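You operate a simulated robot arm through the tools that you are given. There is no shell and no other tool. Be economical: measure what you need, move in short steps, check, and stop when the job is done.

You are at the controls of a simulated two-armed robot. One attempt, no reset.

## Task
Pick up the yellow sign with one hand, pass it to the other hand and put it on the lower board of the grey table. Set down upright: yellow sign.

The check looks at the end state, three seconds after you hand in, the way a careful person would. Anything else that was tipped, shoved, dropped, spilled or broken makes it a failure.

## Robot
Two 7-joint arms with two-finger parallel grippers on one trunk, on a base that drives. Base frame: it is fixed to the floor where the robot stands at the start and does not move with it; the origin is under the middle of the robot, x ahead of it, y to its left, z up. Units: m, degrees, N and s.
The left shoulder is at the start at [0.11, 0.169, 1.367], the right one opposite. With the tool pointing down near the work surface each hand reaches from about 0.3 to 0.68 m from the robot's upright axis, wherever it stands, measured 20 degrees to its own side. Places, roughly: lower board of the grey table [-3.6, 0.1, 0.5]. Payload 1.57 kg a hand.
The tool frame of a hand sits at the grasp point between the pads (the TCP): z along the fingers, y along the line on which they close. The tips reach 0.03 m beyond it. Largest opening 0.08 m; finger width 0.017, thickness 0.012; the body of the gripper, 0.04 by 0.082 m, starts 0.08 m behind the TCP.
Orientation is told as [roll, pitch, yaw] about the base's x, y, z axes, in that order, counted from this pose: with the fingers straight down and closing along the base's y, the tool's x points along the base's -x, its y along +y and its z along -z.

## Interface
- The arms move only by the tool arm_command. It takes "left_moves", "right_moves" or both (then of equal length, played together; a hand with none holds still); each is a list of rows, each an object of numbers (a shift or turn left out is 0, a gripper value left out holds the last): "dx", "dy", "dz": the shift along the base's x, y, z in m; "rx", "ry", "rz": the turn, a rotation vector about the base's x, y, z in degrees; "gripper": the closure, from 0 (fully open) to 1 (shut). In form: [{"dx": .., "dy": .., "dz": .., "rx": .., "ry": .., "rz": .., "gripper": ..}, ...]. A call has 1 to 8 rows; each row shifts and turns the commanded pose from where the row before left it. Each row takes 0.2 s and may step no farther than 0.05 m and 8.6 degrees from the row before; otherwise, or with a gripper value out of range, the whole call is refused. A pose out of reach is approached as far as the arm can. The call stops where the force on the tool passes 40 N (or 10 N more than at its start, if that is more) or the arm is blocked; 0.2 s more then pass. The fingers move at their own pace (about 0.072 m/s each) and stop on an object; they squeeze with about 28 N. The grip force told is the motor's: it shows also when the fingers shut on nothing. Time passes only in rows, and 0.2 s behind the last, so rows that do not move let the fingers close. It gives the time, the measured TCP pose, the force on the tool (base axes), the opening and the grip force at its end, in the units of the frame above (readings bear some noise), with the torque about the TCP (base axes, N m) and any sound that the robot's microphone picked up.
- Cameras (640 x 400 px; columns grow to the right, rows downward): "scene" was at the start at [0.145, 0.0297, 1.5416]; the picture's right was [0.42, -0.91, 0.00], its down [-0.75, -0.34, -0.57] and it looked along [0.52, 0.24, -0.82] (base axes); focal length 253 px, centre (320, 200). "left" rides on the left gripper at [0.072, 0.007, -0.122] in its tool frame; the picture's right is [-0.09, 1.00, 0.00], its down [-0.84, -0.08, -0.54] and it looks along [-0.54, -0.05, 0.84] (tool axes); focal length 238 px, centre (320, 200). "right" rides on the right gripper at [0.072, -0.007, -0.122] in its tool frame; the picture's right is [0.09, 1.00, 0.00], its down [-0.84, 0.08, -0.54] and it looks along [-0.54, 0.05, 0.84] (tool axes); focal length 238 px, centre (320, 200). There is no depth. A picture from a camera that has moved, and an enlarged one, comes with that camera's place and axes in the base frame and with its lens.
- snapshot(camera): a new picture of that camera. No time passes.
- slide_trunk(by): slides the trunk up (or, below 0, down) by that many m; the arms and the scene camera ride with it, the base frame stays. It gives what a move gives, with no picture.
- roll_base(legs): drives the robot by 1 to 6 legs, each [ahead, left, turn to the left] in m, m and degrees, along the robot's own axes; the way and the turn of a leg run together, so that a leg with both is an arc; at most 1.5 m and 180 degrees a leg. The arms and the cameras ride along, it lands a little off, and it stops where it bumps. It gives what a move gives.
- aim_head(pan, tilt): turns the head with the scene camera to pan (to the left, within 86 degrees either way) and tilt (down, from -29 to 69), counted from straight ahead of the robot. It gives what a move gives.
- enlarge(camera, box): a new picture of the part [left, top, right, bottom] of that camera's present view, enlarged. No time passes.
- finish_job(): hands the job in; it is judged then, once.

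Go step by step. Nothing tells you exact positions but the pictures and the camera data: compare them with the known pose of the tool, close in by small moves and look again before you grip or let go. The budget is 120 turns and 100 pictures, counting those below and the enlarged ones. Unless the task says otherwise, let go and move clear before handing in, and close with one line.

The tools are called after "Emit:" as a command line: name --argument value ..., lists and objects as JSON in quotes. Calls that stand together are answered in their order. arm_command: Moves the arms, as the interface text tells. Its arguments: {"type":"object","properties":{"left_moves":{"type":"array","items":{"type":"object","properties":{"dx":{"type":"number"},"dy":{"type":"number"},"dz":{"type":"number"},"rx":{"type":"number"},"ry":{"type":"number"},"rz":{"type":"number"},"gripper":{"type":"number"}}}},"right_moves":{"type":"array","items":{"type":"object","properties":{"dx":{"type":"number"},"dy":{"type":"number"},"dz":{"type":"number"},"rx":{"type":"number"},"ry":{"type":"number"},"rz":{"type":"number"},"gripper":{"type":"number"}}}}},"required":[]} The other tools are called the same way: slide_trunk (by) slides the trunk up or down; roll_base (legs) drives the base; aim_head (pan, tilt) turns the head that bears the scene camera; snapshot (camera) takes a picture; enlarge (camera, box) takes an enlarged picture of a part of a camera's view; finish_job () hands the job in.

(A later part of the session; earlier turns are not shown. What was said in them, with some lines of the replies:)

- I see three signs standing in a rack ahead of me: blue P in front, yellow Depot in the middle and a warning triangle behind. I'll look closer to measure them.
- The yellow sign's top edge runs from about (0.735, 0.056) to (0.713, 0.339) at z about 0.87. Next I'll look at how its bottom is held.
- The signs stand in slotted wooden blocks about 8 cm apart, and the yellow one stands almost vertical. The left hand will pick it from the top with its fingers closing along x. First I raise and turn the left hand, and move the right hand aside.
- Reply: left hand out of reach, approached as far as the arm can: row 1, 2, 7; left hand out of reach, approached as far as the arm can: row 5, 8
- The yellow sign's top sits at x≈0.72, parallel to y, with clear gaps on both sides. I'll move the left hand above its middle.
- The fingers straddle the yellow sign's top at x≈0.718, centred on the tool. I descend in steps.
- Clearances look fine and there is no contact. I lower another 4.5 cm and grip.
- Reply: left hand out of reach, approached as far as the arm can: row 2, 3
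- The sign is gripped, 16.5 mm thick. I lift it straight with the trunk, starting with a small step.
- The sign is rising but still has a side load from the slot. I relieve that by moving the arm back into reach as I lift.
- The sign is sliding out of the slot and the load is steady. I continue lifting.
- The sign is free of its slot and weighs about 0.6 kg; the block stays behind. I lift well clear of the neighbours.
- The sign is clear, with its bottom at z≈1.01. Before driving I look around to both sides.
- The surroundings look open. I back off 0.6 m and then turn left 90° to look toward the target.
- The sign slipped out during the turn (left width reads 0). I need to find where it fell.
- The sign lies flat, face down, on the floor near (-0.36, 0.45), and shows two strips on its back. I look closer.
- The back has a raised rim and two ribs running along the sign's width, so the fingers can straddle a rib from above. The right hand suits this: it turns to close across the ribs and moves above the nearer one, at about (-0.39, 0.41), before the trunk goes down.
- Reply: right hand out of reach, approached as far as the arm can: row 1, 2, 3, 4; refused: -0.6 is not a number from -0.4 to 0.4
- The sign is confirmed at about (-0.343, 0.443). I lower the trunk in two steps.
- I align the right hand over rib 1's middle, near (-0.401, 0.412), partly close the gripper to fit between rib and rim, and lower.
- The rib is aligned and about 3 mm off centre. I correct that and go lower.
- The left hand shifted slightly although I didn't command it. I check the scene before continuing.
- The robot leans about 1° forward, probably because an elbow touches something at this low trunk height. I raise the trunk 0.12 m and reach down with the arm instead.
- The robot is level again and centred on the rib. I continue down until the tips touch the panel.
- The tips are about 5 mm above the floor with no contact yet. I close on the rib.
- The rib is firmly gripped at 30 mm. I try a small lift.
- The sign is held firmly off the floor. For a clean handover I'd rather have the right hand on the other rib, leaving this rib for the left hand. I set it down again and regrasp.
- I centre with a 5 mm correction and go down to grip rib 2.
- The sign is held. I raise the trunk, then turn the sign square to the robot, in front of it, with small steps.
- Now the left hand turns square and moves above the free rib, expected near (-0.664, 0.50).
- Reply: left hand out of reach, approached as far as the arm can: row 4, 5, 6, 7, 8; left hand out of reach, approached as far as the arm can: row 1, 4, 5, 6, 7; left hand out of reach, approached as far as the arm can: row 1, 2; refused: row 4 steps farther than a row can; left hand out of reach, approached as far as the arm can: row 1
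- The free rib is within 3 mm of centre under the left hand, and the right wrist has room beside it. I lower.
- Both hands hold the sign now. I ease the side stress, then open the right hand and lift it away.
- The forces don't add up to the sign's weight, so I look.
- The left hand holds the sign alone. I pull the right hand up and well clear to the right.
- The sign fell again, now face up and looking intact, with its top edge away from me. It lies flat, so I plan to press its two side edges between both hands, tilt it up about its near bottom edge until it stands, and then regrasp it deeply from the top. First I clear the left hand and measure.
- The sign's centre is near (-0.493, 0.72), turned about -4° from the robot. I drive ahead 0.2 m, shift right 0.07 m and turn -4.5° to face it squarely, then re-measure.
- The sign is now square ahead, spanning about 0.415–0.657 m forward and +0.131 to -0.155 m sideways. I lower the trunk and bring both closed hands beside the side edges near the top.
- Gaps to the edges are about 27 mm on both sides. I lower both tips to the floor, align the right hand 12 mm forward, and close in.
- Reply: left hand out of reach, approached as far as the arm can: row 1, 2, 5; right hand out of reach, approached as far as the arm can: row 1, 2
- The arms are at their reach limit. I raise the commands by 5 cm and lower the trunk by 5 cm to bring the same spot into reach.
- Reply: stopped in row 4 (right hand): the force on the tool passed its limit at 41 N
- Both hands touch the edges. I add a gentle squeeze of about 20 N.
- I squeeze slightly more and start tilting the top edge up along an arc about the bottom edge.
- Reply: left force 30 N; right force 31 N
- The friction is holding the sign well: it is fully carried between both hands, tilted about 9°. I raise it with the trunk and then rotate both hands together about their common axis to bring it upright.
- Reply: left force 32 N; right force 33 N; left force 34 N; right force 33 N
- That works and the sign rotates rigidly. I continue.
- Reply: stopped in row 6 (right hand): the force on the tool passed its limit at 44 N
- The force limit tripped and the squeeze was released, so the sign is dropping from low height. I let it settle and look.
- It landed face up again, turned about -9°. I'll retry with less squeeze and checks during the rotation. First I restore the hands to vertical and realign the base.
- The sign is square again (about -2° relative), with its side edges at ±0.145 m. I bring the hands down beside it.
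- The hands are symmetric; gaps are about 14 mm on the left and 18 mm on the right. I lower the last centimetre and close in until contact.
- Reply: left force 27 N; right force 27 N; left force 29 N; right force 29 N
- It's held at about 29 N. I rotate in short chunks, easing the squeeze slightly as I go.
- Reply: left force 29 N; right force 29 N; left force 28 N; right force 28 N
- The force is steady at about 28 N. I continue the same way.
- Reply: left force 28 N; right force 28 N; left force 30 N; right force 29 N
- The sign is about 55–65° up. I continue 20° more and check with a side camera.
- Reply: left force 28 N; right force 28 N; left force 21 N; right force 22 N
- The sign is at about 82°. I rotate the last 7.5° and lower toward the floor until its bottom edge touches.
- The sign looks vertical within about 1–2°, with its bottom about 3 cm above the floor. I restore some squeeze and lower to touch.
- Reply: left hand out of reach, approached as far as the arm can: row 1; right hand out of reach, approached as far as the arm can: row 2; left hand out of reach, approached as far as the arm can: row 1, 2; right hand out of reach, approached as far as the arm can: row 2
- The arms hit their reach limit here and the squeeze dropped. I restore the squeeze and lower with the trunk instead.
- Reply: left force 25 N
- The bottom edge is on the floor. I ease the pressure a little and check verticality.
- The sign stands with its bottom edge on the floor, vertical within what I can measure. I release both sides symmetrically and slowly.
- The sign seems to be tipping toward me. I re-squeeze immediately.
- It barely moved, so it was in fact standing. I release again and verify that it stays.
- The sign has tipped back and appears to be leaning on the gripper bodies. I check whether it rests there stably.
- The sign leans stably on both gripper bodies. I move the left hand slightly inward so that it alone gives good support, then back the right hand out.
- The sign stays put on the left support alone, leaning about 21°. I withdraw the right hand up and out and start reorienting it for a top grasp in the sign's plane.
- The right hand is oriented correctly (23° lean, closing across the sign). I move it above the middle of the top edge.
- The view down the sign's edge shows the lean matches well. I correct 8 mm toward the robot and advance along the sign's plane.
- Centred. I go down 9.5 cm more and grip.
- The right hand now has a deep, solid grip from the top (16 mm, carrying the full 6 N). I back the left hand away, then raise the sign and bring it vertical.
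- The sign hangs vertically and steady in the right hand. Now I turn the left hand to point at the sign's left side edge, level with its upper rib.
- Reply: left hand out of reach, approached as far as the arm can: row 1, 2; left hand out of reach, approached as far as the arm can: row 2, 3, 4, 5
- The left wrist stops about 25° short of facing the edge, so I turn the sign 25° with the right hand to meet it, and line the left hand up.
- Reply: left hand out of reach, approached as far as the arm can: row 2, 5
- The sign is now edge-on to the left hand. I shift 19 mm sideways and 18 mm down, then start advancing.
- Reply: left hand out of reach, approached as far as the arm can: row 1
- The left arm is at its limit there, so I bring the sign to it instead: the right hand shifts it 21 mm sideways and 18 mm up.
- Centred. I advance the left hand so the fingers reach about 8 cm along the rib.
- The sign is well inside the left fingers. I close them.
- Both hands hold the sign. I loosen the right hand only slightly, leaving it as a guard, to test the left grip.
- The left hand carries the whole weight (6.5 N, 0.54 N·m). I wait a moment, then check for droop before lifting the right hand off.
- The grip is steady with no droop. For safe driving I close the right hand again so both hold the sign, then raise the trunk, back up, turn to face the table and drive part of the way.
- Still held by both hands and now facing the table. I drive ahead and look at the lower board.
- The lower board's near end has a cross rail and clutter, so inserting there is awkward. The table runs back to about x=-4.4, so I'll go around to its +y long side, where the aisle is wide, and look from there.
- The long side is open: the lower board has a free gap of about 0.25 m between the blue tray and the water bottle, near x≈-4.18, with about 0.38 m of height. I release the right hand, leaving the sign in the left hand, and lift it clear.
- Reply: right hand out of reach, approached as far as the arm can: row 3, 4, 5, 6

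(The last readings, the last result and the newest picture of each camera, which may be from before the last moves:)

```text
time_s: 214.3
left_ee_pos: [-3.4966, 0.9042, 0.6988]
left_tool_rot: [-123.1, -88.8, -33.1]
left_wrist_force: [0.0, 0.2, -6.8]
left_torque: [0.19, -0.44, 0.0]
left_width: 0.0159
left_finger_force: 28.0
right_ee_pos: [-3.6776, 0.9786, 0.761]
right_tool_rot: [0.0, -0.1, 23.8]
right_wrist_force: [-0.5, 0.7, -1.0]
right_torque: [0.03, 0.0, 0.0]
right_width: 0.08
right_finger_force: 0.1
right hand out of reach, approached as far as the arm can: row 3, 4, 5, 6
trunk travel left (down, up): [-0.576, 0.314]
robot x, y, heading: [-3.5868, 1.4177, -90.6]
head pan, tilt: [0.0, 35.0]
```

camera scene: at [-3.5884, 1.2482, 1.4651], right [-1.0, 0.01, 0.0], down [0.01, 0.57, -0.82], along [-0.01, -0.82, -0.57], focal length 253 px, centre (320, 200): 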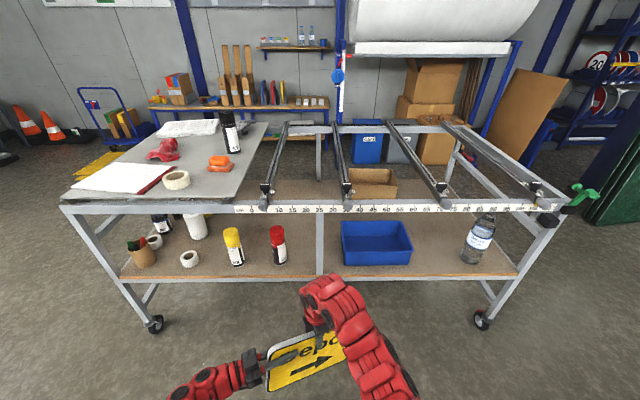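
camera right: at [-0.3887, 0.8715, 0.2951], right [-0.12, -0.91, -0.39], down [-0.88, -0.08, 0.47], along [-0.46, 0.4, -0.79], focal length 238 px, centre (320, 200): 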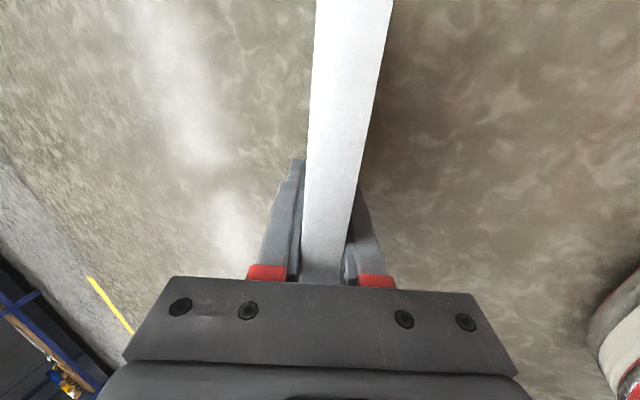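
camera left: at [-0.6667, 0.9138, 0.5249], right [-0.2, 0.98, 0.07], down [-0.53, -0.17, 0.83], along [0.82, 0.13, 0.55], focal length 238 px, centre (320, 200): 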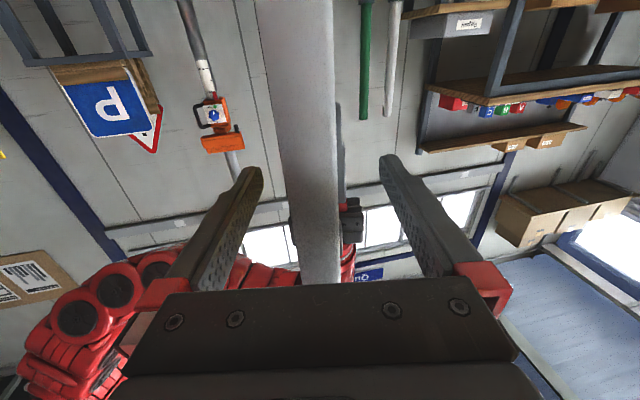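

The left hand alone holds the sign steadily. I move the right hand further aside and swing the left hand to point forward, so the sign extends toward the table.

Emit:
arm_command --right_moves '[{"dx": -0.03}, {"dx": -0.03}, {"dx": -0.03}, {"dx": -0.03}, {}, {}, {}, {}]' --left_moves '[{"rz": 4, "dx": 0.006}, {"rz": 5, "dx": 0.006}, {"rz": 6, "dx": 0.006}, {"rz": 6, "dx": 0.006}, {"rz": 6, "dx": 0.006}, {"rz": 6, "dx": 0.006}, {"rz": 6, "dx": 0.006}, {"rz": 5, "dx": 0.006}]'

Emit:
arm_command --left_moves '[{"rz": 6}, {"rz": 6}, {"rz": 5}, {"rz": 4}, {}, {}]'

Emit:
snapshot --camera "scene"

```text
time_s: 216.1
left_ee_pos: [-3.4482, 0.9035, 0.6976]
left_tool_rot: [-119.3, -88.7, 7.1]
left_wrist_force: [-0.1, 0.2, -5.7]
left_torque: [0.36, -0.18, -0.01]
left_width: 0.0158
left_finger_force: 27.4
right_ee_pos: [-3.7974, 0.9765, 0.7608]
right_tool_rot: [-0.1, -0.1, 23.9]
right_wrist_force: [0.0, -0.1, -0.2]
right_torque: [0.01, -0.03, -0.03]
right_width: 0.08
right_finger_force: 0.1
trunk travel left (down, up): [-0.576, 0.314]
robot x, y, heading: [-3.5882, 1.4153, -90.5]
head pan, tilt: [0.0, 35.0]
```

```text
time_s: 217.5
left_ee_pos: [-3.4486, 0.9038, 0.697]
left_tool_rot: [-123.2, -88.7, 31.8]
left_wrist_force: [0.2, 0.0, -6.3]
left_torque: [0.43, -0.05, 0.0]
left_width: 0.0156
left_finger_force: 27.9
right_ee_pos: [-3.7975, 0.9763, 0.7602]
right_tool_rot: [0.1, 0.0, 23.9]
right_wrist_force: [-0.6, -0.4, 0.4]
right_torque: [0.0, 0.0, -0.04]
right_width: 0.08
right_finger_force: 0.1
trunk travel left (down, up): [-0.576, 0.314]
robot x, y, heading: [-3.5866, 1.4143, -90.8]
head pan, tilt: [0.0, 35.0]
```

```text
3 pictures are left
camera scene: at [-3.5888, 1.2482, 1.4651], right [-1.0, 0.01, 0.0], down [0.01, 0.57, -0.82], along [-0.01, -0.82, -0.57], focal length 253 px, centre (320, 200)
```

scene: 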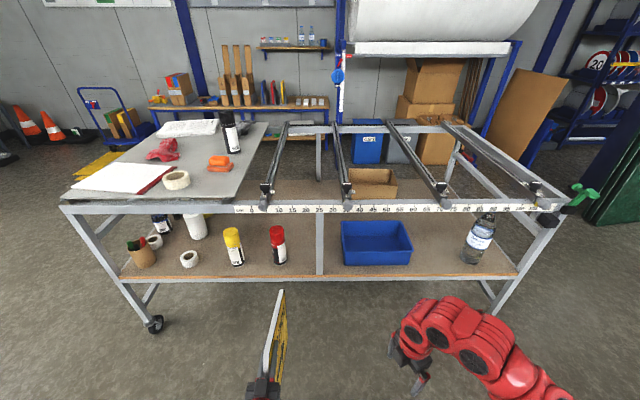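

The sign points toward the table. I zoom in to check whether it droops.

Emit:
enlarge --camera "scene" --box '[220, 270, 340, 400]'

```text
3.08 times, centred on (280, 335) of scene
camera zoom: at [-3.5888, 1.2482, 1.4651], right [-1.0, 0.01, 0.0], down [0.01, 0.57, -0.82], along [-0.01, -0.82, -0.57], focal length 779 px, centre (443, -215)
```

zoom: 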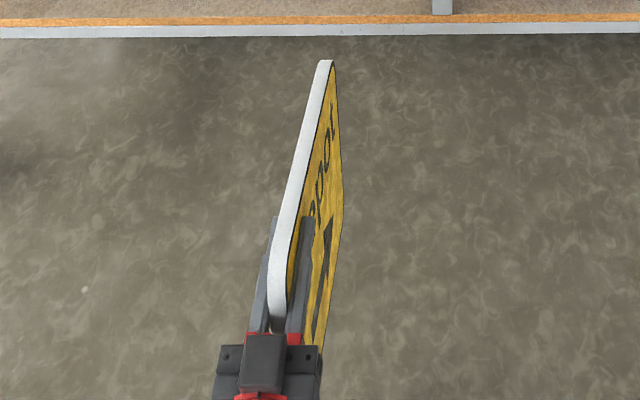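

The sign droops about 11°, so I pitch the left hand up by that amount. I also tuck the right hand back and out so it clears the table end.

Emit:
arm_command --left_moves '[{"rx": -2}, {"rx": -3}, {"rx": -3}, {"rx": -3}, {}, {}, {}, {}]' --right_moves '[{"dx": -0.035, "dy": 0.025, "rz": -8}, {"dx": -0.035, "dy": 0.025, "rz": -8}, {"dx": -0.035, "dy": 0.025, "rz": -8}, {"dx": -0.035, "dy": 0.025, "rz": -8}, {"dx": -0.035, "dy": 0.025, "rz": -8}, {"dx": -0.035, "dy": 0.02, "rz": -8}, {"rz": -8}, {}]'

Emit:
slide_trunk --by 0.05

Emit:
roll_base --legs '[[0, -0.4, 0], [0, -0.33, 0.8]]'

```text
time_s: 219.3
left_ee_pos: [-3.4497, 0.9042, 0.6982]
left_tool_rot: [-176.0, -78.3, 84.7]
left_wrist_force: [-0.1, 0.1, -6.9]
left_torque: [0.46, -0.04, -0.02]
left_width: 0.0161
left_finger_force: 27.9
right_ee_pos: [-4.0083, 1.1211, 0.7615]
right_tool_rot: [0.0, -0.1, -32.2]
right_wrist_force: [0.4, -0.2, -0.8]
right_torque: [0.03, 0.02, -0.01]
right_width: 0.08
right_finger_force: 0.1
trunk travel left (down, up): [-0.576, 0.314]
robot x, y, heading: [-3.5854, 1.4166, -90.6]
head pan, tilt: [0.0, 35.0]
```

```text
time_s: 220.2
left_ee_pos: [-3.4491, 0.9047, 0.7474]
left_tool_rot: [-175.9, -78.3, 84.5]
left_wrist_force: [-0.9, 0.1, -6.5]
left_torque: [0.43, -0.05, -0.03]
left_width: 0.0156
left_finger_force: 28.3
right_ee_pos: [-4.0079, 1.1212, 0.8116]
right_tool_rot: [0.1, -0.1, -32.1]
right_wrist_force: [0.5, 0.7, -0.6]
right_torque: [0.0, 0.01, 0.02]
right_width: 0.08
right_finger_force: 0.1
trunk travel left (down, up): [-0.626, 0.264]
robot x, y, heading: [-3.584, 1.4189, -90.7]
head pan, tilt: [0.0, 35.0]
```

```text
time_s: 224.5
left_ee_pos: [-4.1699, 0.9114, 0.7461]
left_tool_rot: [-176.1, -78.3, 85.4]
left_wrist_force: [0.2, -0.1, -6.6]
left_torque: [0.46, -0.02, 0.01]
left_width: 0.0157
left_finger_force: 27.7
right_ee_pos: [-4.7316, 1.1219, 0.8098]
right_tool_rot: [0.2, -0.1, -31.4]
right_wrist_force: [-0.7, -0.1, -0.8]
right_torque: [0.05, -0.02, 0.03]
right_width: 0.08
right_finger_force: 0.2
trunk travel left (down, up): [-0.626, 0.264]
robot x, y, heading: [-4.3163, 1.4196, -89.8]
head pan, tilt: [0.0, 35.0]
```

The sign is lined up with the gap at x≈-4.17. I drive forward so it enters above the lower board.

Emit:
roll_base --legs '[[0.3, 0, 0], [0.21, 0, 0]]'

Emit:
snapshot --camera "scene"

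```text
time_s: 226.2
left_ee_pos: [-4.167, 0.6736, 0.7422]
left_tool_rot: [-175.8, -79.0, 85.5]
left_wrist_force: [-0.5, 5.4, -4.8]
left_torque: [1.44, 0.09, -0.1]
left_width: 0.0159
left_finger_force: 27.7
right_ee_pos: [-4.7287, 0.8753, 0.8102]
right_tool_rot: [0.0, -0.1, -30.9]
right_wrist_force: [0.6, -0.4, -0.9]
right_torque: [0.05, -0.01, 0.03]
right_width: 0.0801
right_finger_force: 0.1
trunk travel left (down, up): [-0.626, 0.264]
robot x, y, heading: [-4.315, 1.1749, -89.3]
head pan, tilt: [0.0, 35.0]
stopped in leg 1: the force on the tool passed its limit at 186 N (the readings are from after the stop); the commanded pose is now the measured one
```

```text
1 pictures are left
camera scene: at [-4.312, 1.0103, 1.5148], right [-1.0, -0.01, 0.0], down [-0.01, 0.57, -0.82], along [0.01, -0.82, -0.57], focal length 253 px, centre (320, 200)
```

scene: 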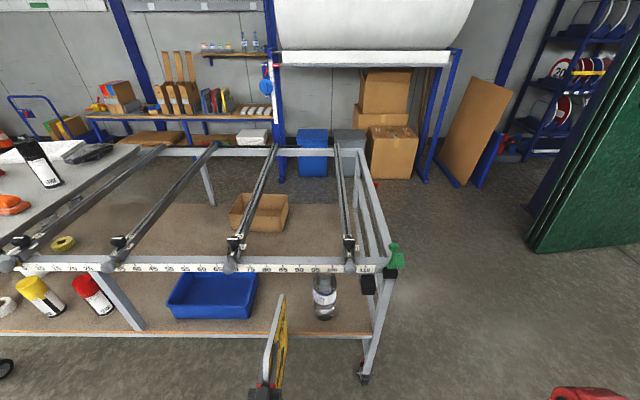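

The drooping lower corner bumped the board's front edge; everything on the table still looks upright. I back off and measure the droop from the wrist torque.

Emit:
roll_base --legs '[[-0.12, 0, 0]]'

Emit:
arm_command --left_moves '[{}, {}, {}]'

```text
time_s: 227.5
left_ee_pos: [-4.1665, 0.7933, 0.7444]
left_tool_rot: [-175.9, -78.5, 85.6]
left_wrist_force: [0.4, -0.7, -5.3]
left_torque: [0.36, 0.0, 0.0]
left_width: 0.0157
left_finger_force: 28.5
right_ee_pos: [-4.7286, 0.9953, 0.811]
right_tool_rot: [0.0, -0.1, -31.1]
right_wrist_force: [-0.5, 0.2, 1.5]
right_torque: [-0.01, 0.0, 0.0]
right_width: 0.0798
right_finger_force: 0.1
trunk travel left (down, up): [-0.626, 0.264]
robot x, y, heading: [-4.3142, 1.297, -89.5]
head pan, tilt: [0.0, 35.0]
```

```text
time_s: 228.3
left_ee_pos: [-4.1678, 0.7922, 0.7437]
left_tool_rot: [-176.1, -78.6, 85.6]
left_wrist_force: [0.9, 0.7, -6.7]
left_torque: [0.35, -0.07, -0.02]
left_width: 0.0157
left_finger_force: 28.2
right_ee_pos: [-4.7288, 0.995, 0.8112]
right_tool_rot: [0.0, -0.1, -31.1]
right_wrist_force: [0.2, 0.5, -0.6]
right_torque: [0.07, -0.03, -0.04]
right_width: 0.0803
right_finger_force: 0.2
trunk travel left (down, up): [-0.626, 0.264]
robot x, y, heading: [-4.3174, 1.3002, -89.5]
head pan, tilt: [0.0, 35.0]
```

The torque implies about 17° of droop. I pitch the hand up slowly by that much and check the torque, aiming for about 0.5.

Emit:
arm_command --left_moves '[{"rx": -2}, {"rx": -2.5}, {"rx": -2.5}, {"rx": -2.5}, {"rx": -2.5}, {"rx": -2.5}, {"rx": -2}, {}]'

Emit:
arm_command --left_moves '[{}, {}, {}]'

```text
time_s: 230.1
left_ee_pos: [-4.1684, 0.792, 0.7449]
left_tool_rot: [-178.7, -62.0, 88.3]
left_wrist_force: [0.3, 0.2, -6.3]
left_torque: [0.53, 0.01, -0.03]
left_width: 0.0158
left_finger_force: 28.4
right_ee_pos: [-4.7292, 0.9954, 0.8099]
right_tool_rot: [0.0, -0.1, -31.0]
right_wrist_force: [0.3, -0.7, 0.4]
right_torque: [0.01, 0.02, -0.01]
right_width: 0.08
right_finger_force: 0.0
trunk travel left (down, up): [-0.626, 0.264]
robot x, y, heading: [-4.3165, 1.2994, -89.3]
head pan, tilt: [0.0, 35.0]
```

```text
time_s: 230.9
left_ee_pos: [-4.1676, 0.7922, 0.7451]
left_tool_rot: [-178.6, -62.1, 88.2]
left_wrist_force: [0.5, -0.6, -5.8]
left_torque: [0.54, -0.02, 0.04]
left_width: 0.0156
left_finger_force: 28.4
right_ee_pos: [-4.7297, 0.9952, 0.811]
right_tool_rot: [0.0, -0.1, -31.0]
right_wrist_force: [0.2, -1.2, -0.7]
right_torque: [0.0, 0.02, 0.02]
right_width: 0.0799
right_finger_force: 0.1
trunk travel left (down, up): [-0.626, 0.264]
robot x, y, heading: [-4.3168, 1.2986, -89.7]
head pan, tilt: [0.0, 35.0]
```

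The torque now matches a level sign. I drive in gently, shifted 2 cm toward the tray side to centre in the gap.

Emit:
roll_base --legs '[[0.2, 0.02, 0], [0.12, 0, 0], [0.1, 0, 0]]'

```text
time_s: 234.1
left_ee_pos: [-4.1469, 0.3697, 0.7429]
left_tool_rot: [-178.6, -62.1, 87.9]
left_wrist_force: [0.3, -0.4, -5.0]
left_torque: [0.5, -0.04, -0.03]
left_width: 0.0159
left_finger_force: 28.0
right_ee_pos: [-4.7072, 0.5745, 0.8095]
right_tool_rot: [0.0, -0.2, -31.1]
right_wrist_force: [0.4, 0.1, 0.8]
right_torque: [0.01, 0.01, 0.01]
right_width: 0.0801
right_finger_force: 0.0
trunk travel left (down, up): [-0.626, 0.264]
robot x, y, heading: [-4.2869, 0.8795, -89.7]
head pan, tilt: [0.0, 35.0]
```

The sign is inside with no contact. I lower it with the trunk until it touches the board.

Emit:
slide_trunk --by -0.05

Emit:
slide_trunk --by -0.015

Emit:
slide_trunk --by -0.01

```text
time_s: 235.0
left_ee_pos: [-4.1461, 0.3718, 0.6948]
left_tool_rot: [-178.7, -62.2, 88.1]
left_wrist_force: [1.0, -0.5, 7.1]
left_torque: [-0.45, -0.18, -0.15]
left_width: 0.0155
left_finger_force: 27.8
right_ee_pos: [-4.7066, 0.5772, 0.7611]
right_tool_rot: [-0.1, -0.1, -31.1]
right_wrist_force: [-0.6, -0.1, 0.0]
right_torque: [0.03, 0.0, 0.02]
right_width: 0.0798
right_finger_force: 0.0
trunk travel left (down, up): [-0.576, 0.314]
robot x, y, heading: [-4.2886, 0.8774, -89.5]
head pan, tilt: [0.0, 35.0]
```

```text
time_s: 235.6
left_ee_pos: [-4.1464, 0.3725, 0.6786]
left_tool_rot: [-178.7, -62.1, 88.1]
left_wrist_force: [0.6, -0.6, 8.7]
left_torque: [-0.24, -0.19, -0.14]
left_width: 0.0158
left_finger_force: 27.9
right_ee_pos: [-4.7066, 0.5761, 0.7472]
right_tool_rot: [0.0, -0.1, -31.1]
right_wrist_force: [-0.2, -0.5, -0.3]
right_torque: [0.01, -0.01, 0.0]
right_width: 0.08
right_finger_force: 0.0
trunk travel left (down, up): [-0.561, 0.329]
robot x, y, heading: [-4.2891, 0.8779, -89.8]
head pan, tilt: [0.0, 35.0]
```

```text
time_s: 236.2
left_ee_pos: [-4.1462, 0.371, 0.6695]
left_tool_rot: [-178.6, -62.1, 88.0]
left_wrist_force: [0.6, -0.6, 11.2]
left_torque: [-0.15, -0.13, -0.04]
left_width: 0.0154
left_finger_force: 27.7
right_ee_pos: [-4.7064, 0.5749, 0.7359]
right_tool_rot: [0.0, -0.1, -31.2]
right_wrist_force: [0.2, 0.2, 0.9]
right_torque: [-0.04, 0.01, -0.01]
right_width: 0.0799
right_finger_force: 0.1
trunk travel left (down, up): [-0.551, 0.339]
robot x, y, heading: [-4.2889, 0.8781, -89.6]
head pan, tilt: [0.0, 35.0]
```

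It is touching and leveling in the grip. I continue in small steps to find a firm seat.

Emit:
slide_trunk --by -0.006

Emit:
slide_trunk --by -0.006

```text
time_s: 236.6
left_ee_pos: [-4.1463, 0.3737, 0.6706]
left_tool_rot: [-178.8, -61.5, 88.0]
left_wrist_force: [-0.4, 10.0, 13.6]
left_torque: [1.49, 0.2, 0.01]
left_width: 0.0158
left_finger_force: 28.1
right_ee_pos: [-4.7075, 0.5765, 0.7338]
right_tool_rot: [-0.1, -0.2, -31.2]
right_wrist_force: [-0.2, -0.3, -0.7]
right_torque: [0.03, 0.03, -0.01]
right_width: 0.0802
right_finger_force: 0.0
trunk travel left (down, up): [-0.548, 0.342]
robot x, y, heading: [-4.2907, 0.8773, -89.6]
head pan, tilt: [0.0, 35.0]
stopped: the force on the tool passed its limit at 45 N (the readings are from after the stop); the commanded pose is now the measured one
```

```text
time_s: 236.9
left_ee_pos: [-4.1456, 0.3734, 0.6722]
left_tool_rot: [-178.7, -61.0, 88.0]
left_wrist_force: [-1.1, 11.3, 14.3]
left_torque: [1.51, 0.23, 0.03]
left_width: 0.0158
left_finger_force: 28.3
right_ee_pos: [-4.7077, 0.5764, 0.7315]
right_tool_rot: [-0.1, -0.2, -31.1]
right_wrist_force: [0.1, 0.7, 0.7]
right_torque: [-0.01, -0.01, -0.03]
right_width: 0.0801
right_finger_force: 0.0
trunk travel left (down, up): [-0.546, 0.344]
robot x, y, heading: [-4.2889, 0.8771, -89.8]
head pan, tilt: [0.0, 35.0]
stopped: the force on the tool passed its limit at 48 N (the readings are from after the stop); the commanded pose is now the measured one
```

There's a firm seat now: board at about 0.48, both bottom corners bearing. I ease the pressure slightly and open the fingers just a little as a guard.

Emit:
slide_trunk --by 0.002

Emit:
arm_command --left_moves '[{"gripper": 0.77}, {"gripper": 0.74}, {}, {}, {}]'

Emit:
aim_head --pan 12 --tilt 55

```text
time_s: 237.5
left_ee_pos: [-4.1455, 0.3712, 0.6706]
left_tool_rot: [-178.8, -61.2, 88.0]
left_wrist_force: [-0.7, 1.6, -0.1]
left_torque: [-0.63, 0.02, -0.08]
left_width: 0.0159
left_finger_force: 27.7
right_ee_pos: [-4.7067, 0.5756, 0.7312]
right_tool_rot: [0.0, -0.2, -31.0]
right_wrist_force: [-0.2, -0.1, -0.2]
right_torque: [0.02, 0.0, -0.01]
right_width: 0.08
right_finger_force: 0.1
trunk travel left (down, up): [-0.548, 0.342]
robot x, y, heading: [-4.2907, 0.877, -89.6]
head pan, tilt: [0.0, 35.0]
```

```text
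time_s: 238.7
left_ee_pos: [-4.1464, 0.3715, 0.6719]
left_tool_rot: [-178.7, -61.2, 88.1]
left_wrist_force: [0.2, 0.3, -0.3]
left_torque: [-0.02, -0.01, 0.0]
left_width: 0.0208
left_finger_force: 0.1
right_ee_pos: [-4.7058, 0.5755, 0.7326]
right_tool_rot: [0.0, -0.1, -31.1]
right_wrist_force: [-0.2, 0.0, 1.0]
right_torque: [0.01, 0.0, -0.03]
right_width: 0.08
right_finger_force: 0.2
trunk travel left (down, up): [-0.548, 0.342]
robot x, y, heading: [-4.2912, 0.8767, -89.7]
head pan, tilt: [0.0, 35.0]
```

```text
time_s: 239.5
left_ee_pos: [-4.1464, 0.3707, 0.6708]
left_tool_rot: [-178.7, -61.3, 87.9]
left_wrist_force: [0.2, 0.5, 0.1]
left_torque: [0.01, 0.0, 0.0]
left_width: 0.0207
left_finger_force: 0.0
right_ee_pos: [-4.7069, 0.5749, 0.733]
right_tool_rot: [0.0, 0.0, -31.1]
right_wrist_force: [-0.4, -0.1, 0.4]
right_torque: [0.0, 0.02, 0.0]
right_width: 0.0799
right_finger_force: 0.1
trunk travel left (down, up): [-0.548, 0.342]
robot x, y, heading: [-4.2878, 0.8748, -89.8]
head pan, tilt: [12.0, 55.0]
```

The sign stands without load between slightly open fingers. I open wider, still as a guard, wait, and use the last picture to check that it stands.

Emit:
arm_command --left_moves '[{"gripper": 0.65}, {"gripper": 0.55}, {"gripper": 0.4}, {}, {}, {}, {}, {}]'

Emit:
snapshot --camera "scene"

```text
time_s: 241.3
left_ee_pos: [-4.1473, 0.3717, 0.672]
left_tool_rot: [-178.7, -61.3, 88.0]
left_wrist_force: [-0.4, -0.1, 0.5]
left_torque: [0.01, 0.03, 0.01]
left_width: 0.0481
left_finger_force: 0.0
right_ee_pos: [-4.7076, 0.5759, 0.7325]
right_tool_rot: [0.1, -0.1, -31.2]
right_wrist_force: [0.3, -0.8, -0.9]
right_torque: [-0.01, 0.0, 0.02]
right_width: 0.0799
right_finger_force: 0.1
trunk travel left (down, up): [-0.548, 0.342]
robot x, y, heading: [-4.2921, 0.8792, -89.7]
head pan, tilt: [12.0, 55.0]
```

```text
0 pictures are left
camera scene: at [-4.2756, 0.7269, 1.4091], right [-0.98, -0.21, 0.0], down [-0.17, 0.8, -0.57], along [0.12, -0.56, -0.82], focal length 253 px, centre (320, 200)
```

scene: 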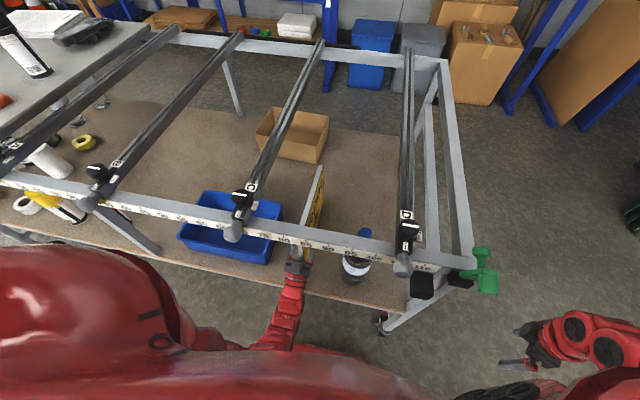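

The sign stands upright on the lower board between the tray and the bottle, and everything else is in place. I open fully and withdraw straight back.

Emit:
arm_command --left_moves '[{"gripper": 0.1}, {}, {"dy": 0.01}, {"dy": 0.02}, {"dy": 0.025}, {"dy": 0.025}, {"dy": 0.025}, {"dy": 0.025}]'

```text
time_s: 243.1
left_ee_pos: [-4.1464, 0.5008, 0.6715]
left_tool_rot: [-178.7, -61.2, 88.0]
left_wrist_force: [-0.5, 0.2, 0.1]
left_torque: [-0.01, 0.02, -0.01]
left_width: 0.0719
left_finger_force: 0.0
right_ee_pos: [-4.7072, 0.5751, 0.734]
right_tool_rot: [-0.1, -0.1, -31.1]
right_wrist_force: [0.6, 0.5, -0.2]
right_torque: [-0.02, 0.0, -0.03]
right_width: 0.0801
right_finger_force: 0.1
trunk travel left (down, up): [-0.548, 0.342]
robot x, y, heading: [-4.2866, 0.8782, -89.6]
head pan, tilt: [12.0, 55.0]
```

The hand is clear with no contact. I back the robot away.

Emit:
roll_base --legs '[[-0.3, 0, 0]]'

Emit:
finish_job

```text
time_s: 245.1
left_ee_pos: [-4.1481, 0.8004, 0.6717]
left_tool_rot: [-178.7, -61.4, 88.0]
left_wrist_force: [-0.5, -0.2, 0.1]
left_torque: [0.02, 0.0, 0.01]
left_width: 0.0719
left_finger_force: 0.0
right_ee_pos: [-4.7088, 0.8751, 0.7332]
right_tool_rot: [-0.1, -0.1, -31.2]
right_wrist_force: [0.2, -0.6, -0.2]
right_torque: [-0.02, 0.0, -0.03]
right_width: 0.0799
right_finger_force: 0.1
trunk travel left (down, up): [-0.548, 0.342]
robot x, y, heading: [-4.2953, 1.174, -89.5]
head pan, tilt: [12.0, 55.0]
```

```text
The job is handed in.
```

The yellow sign stands upright on the grey table's lower board, passed from the right hand to the left before placing; it fell to the floor three times along the way and once bumped the board's front edge hard, the last picture (before the hand withdrew) showed nothing tipped or damaged, and I had no pictures left to check after that.
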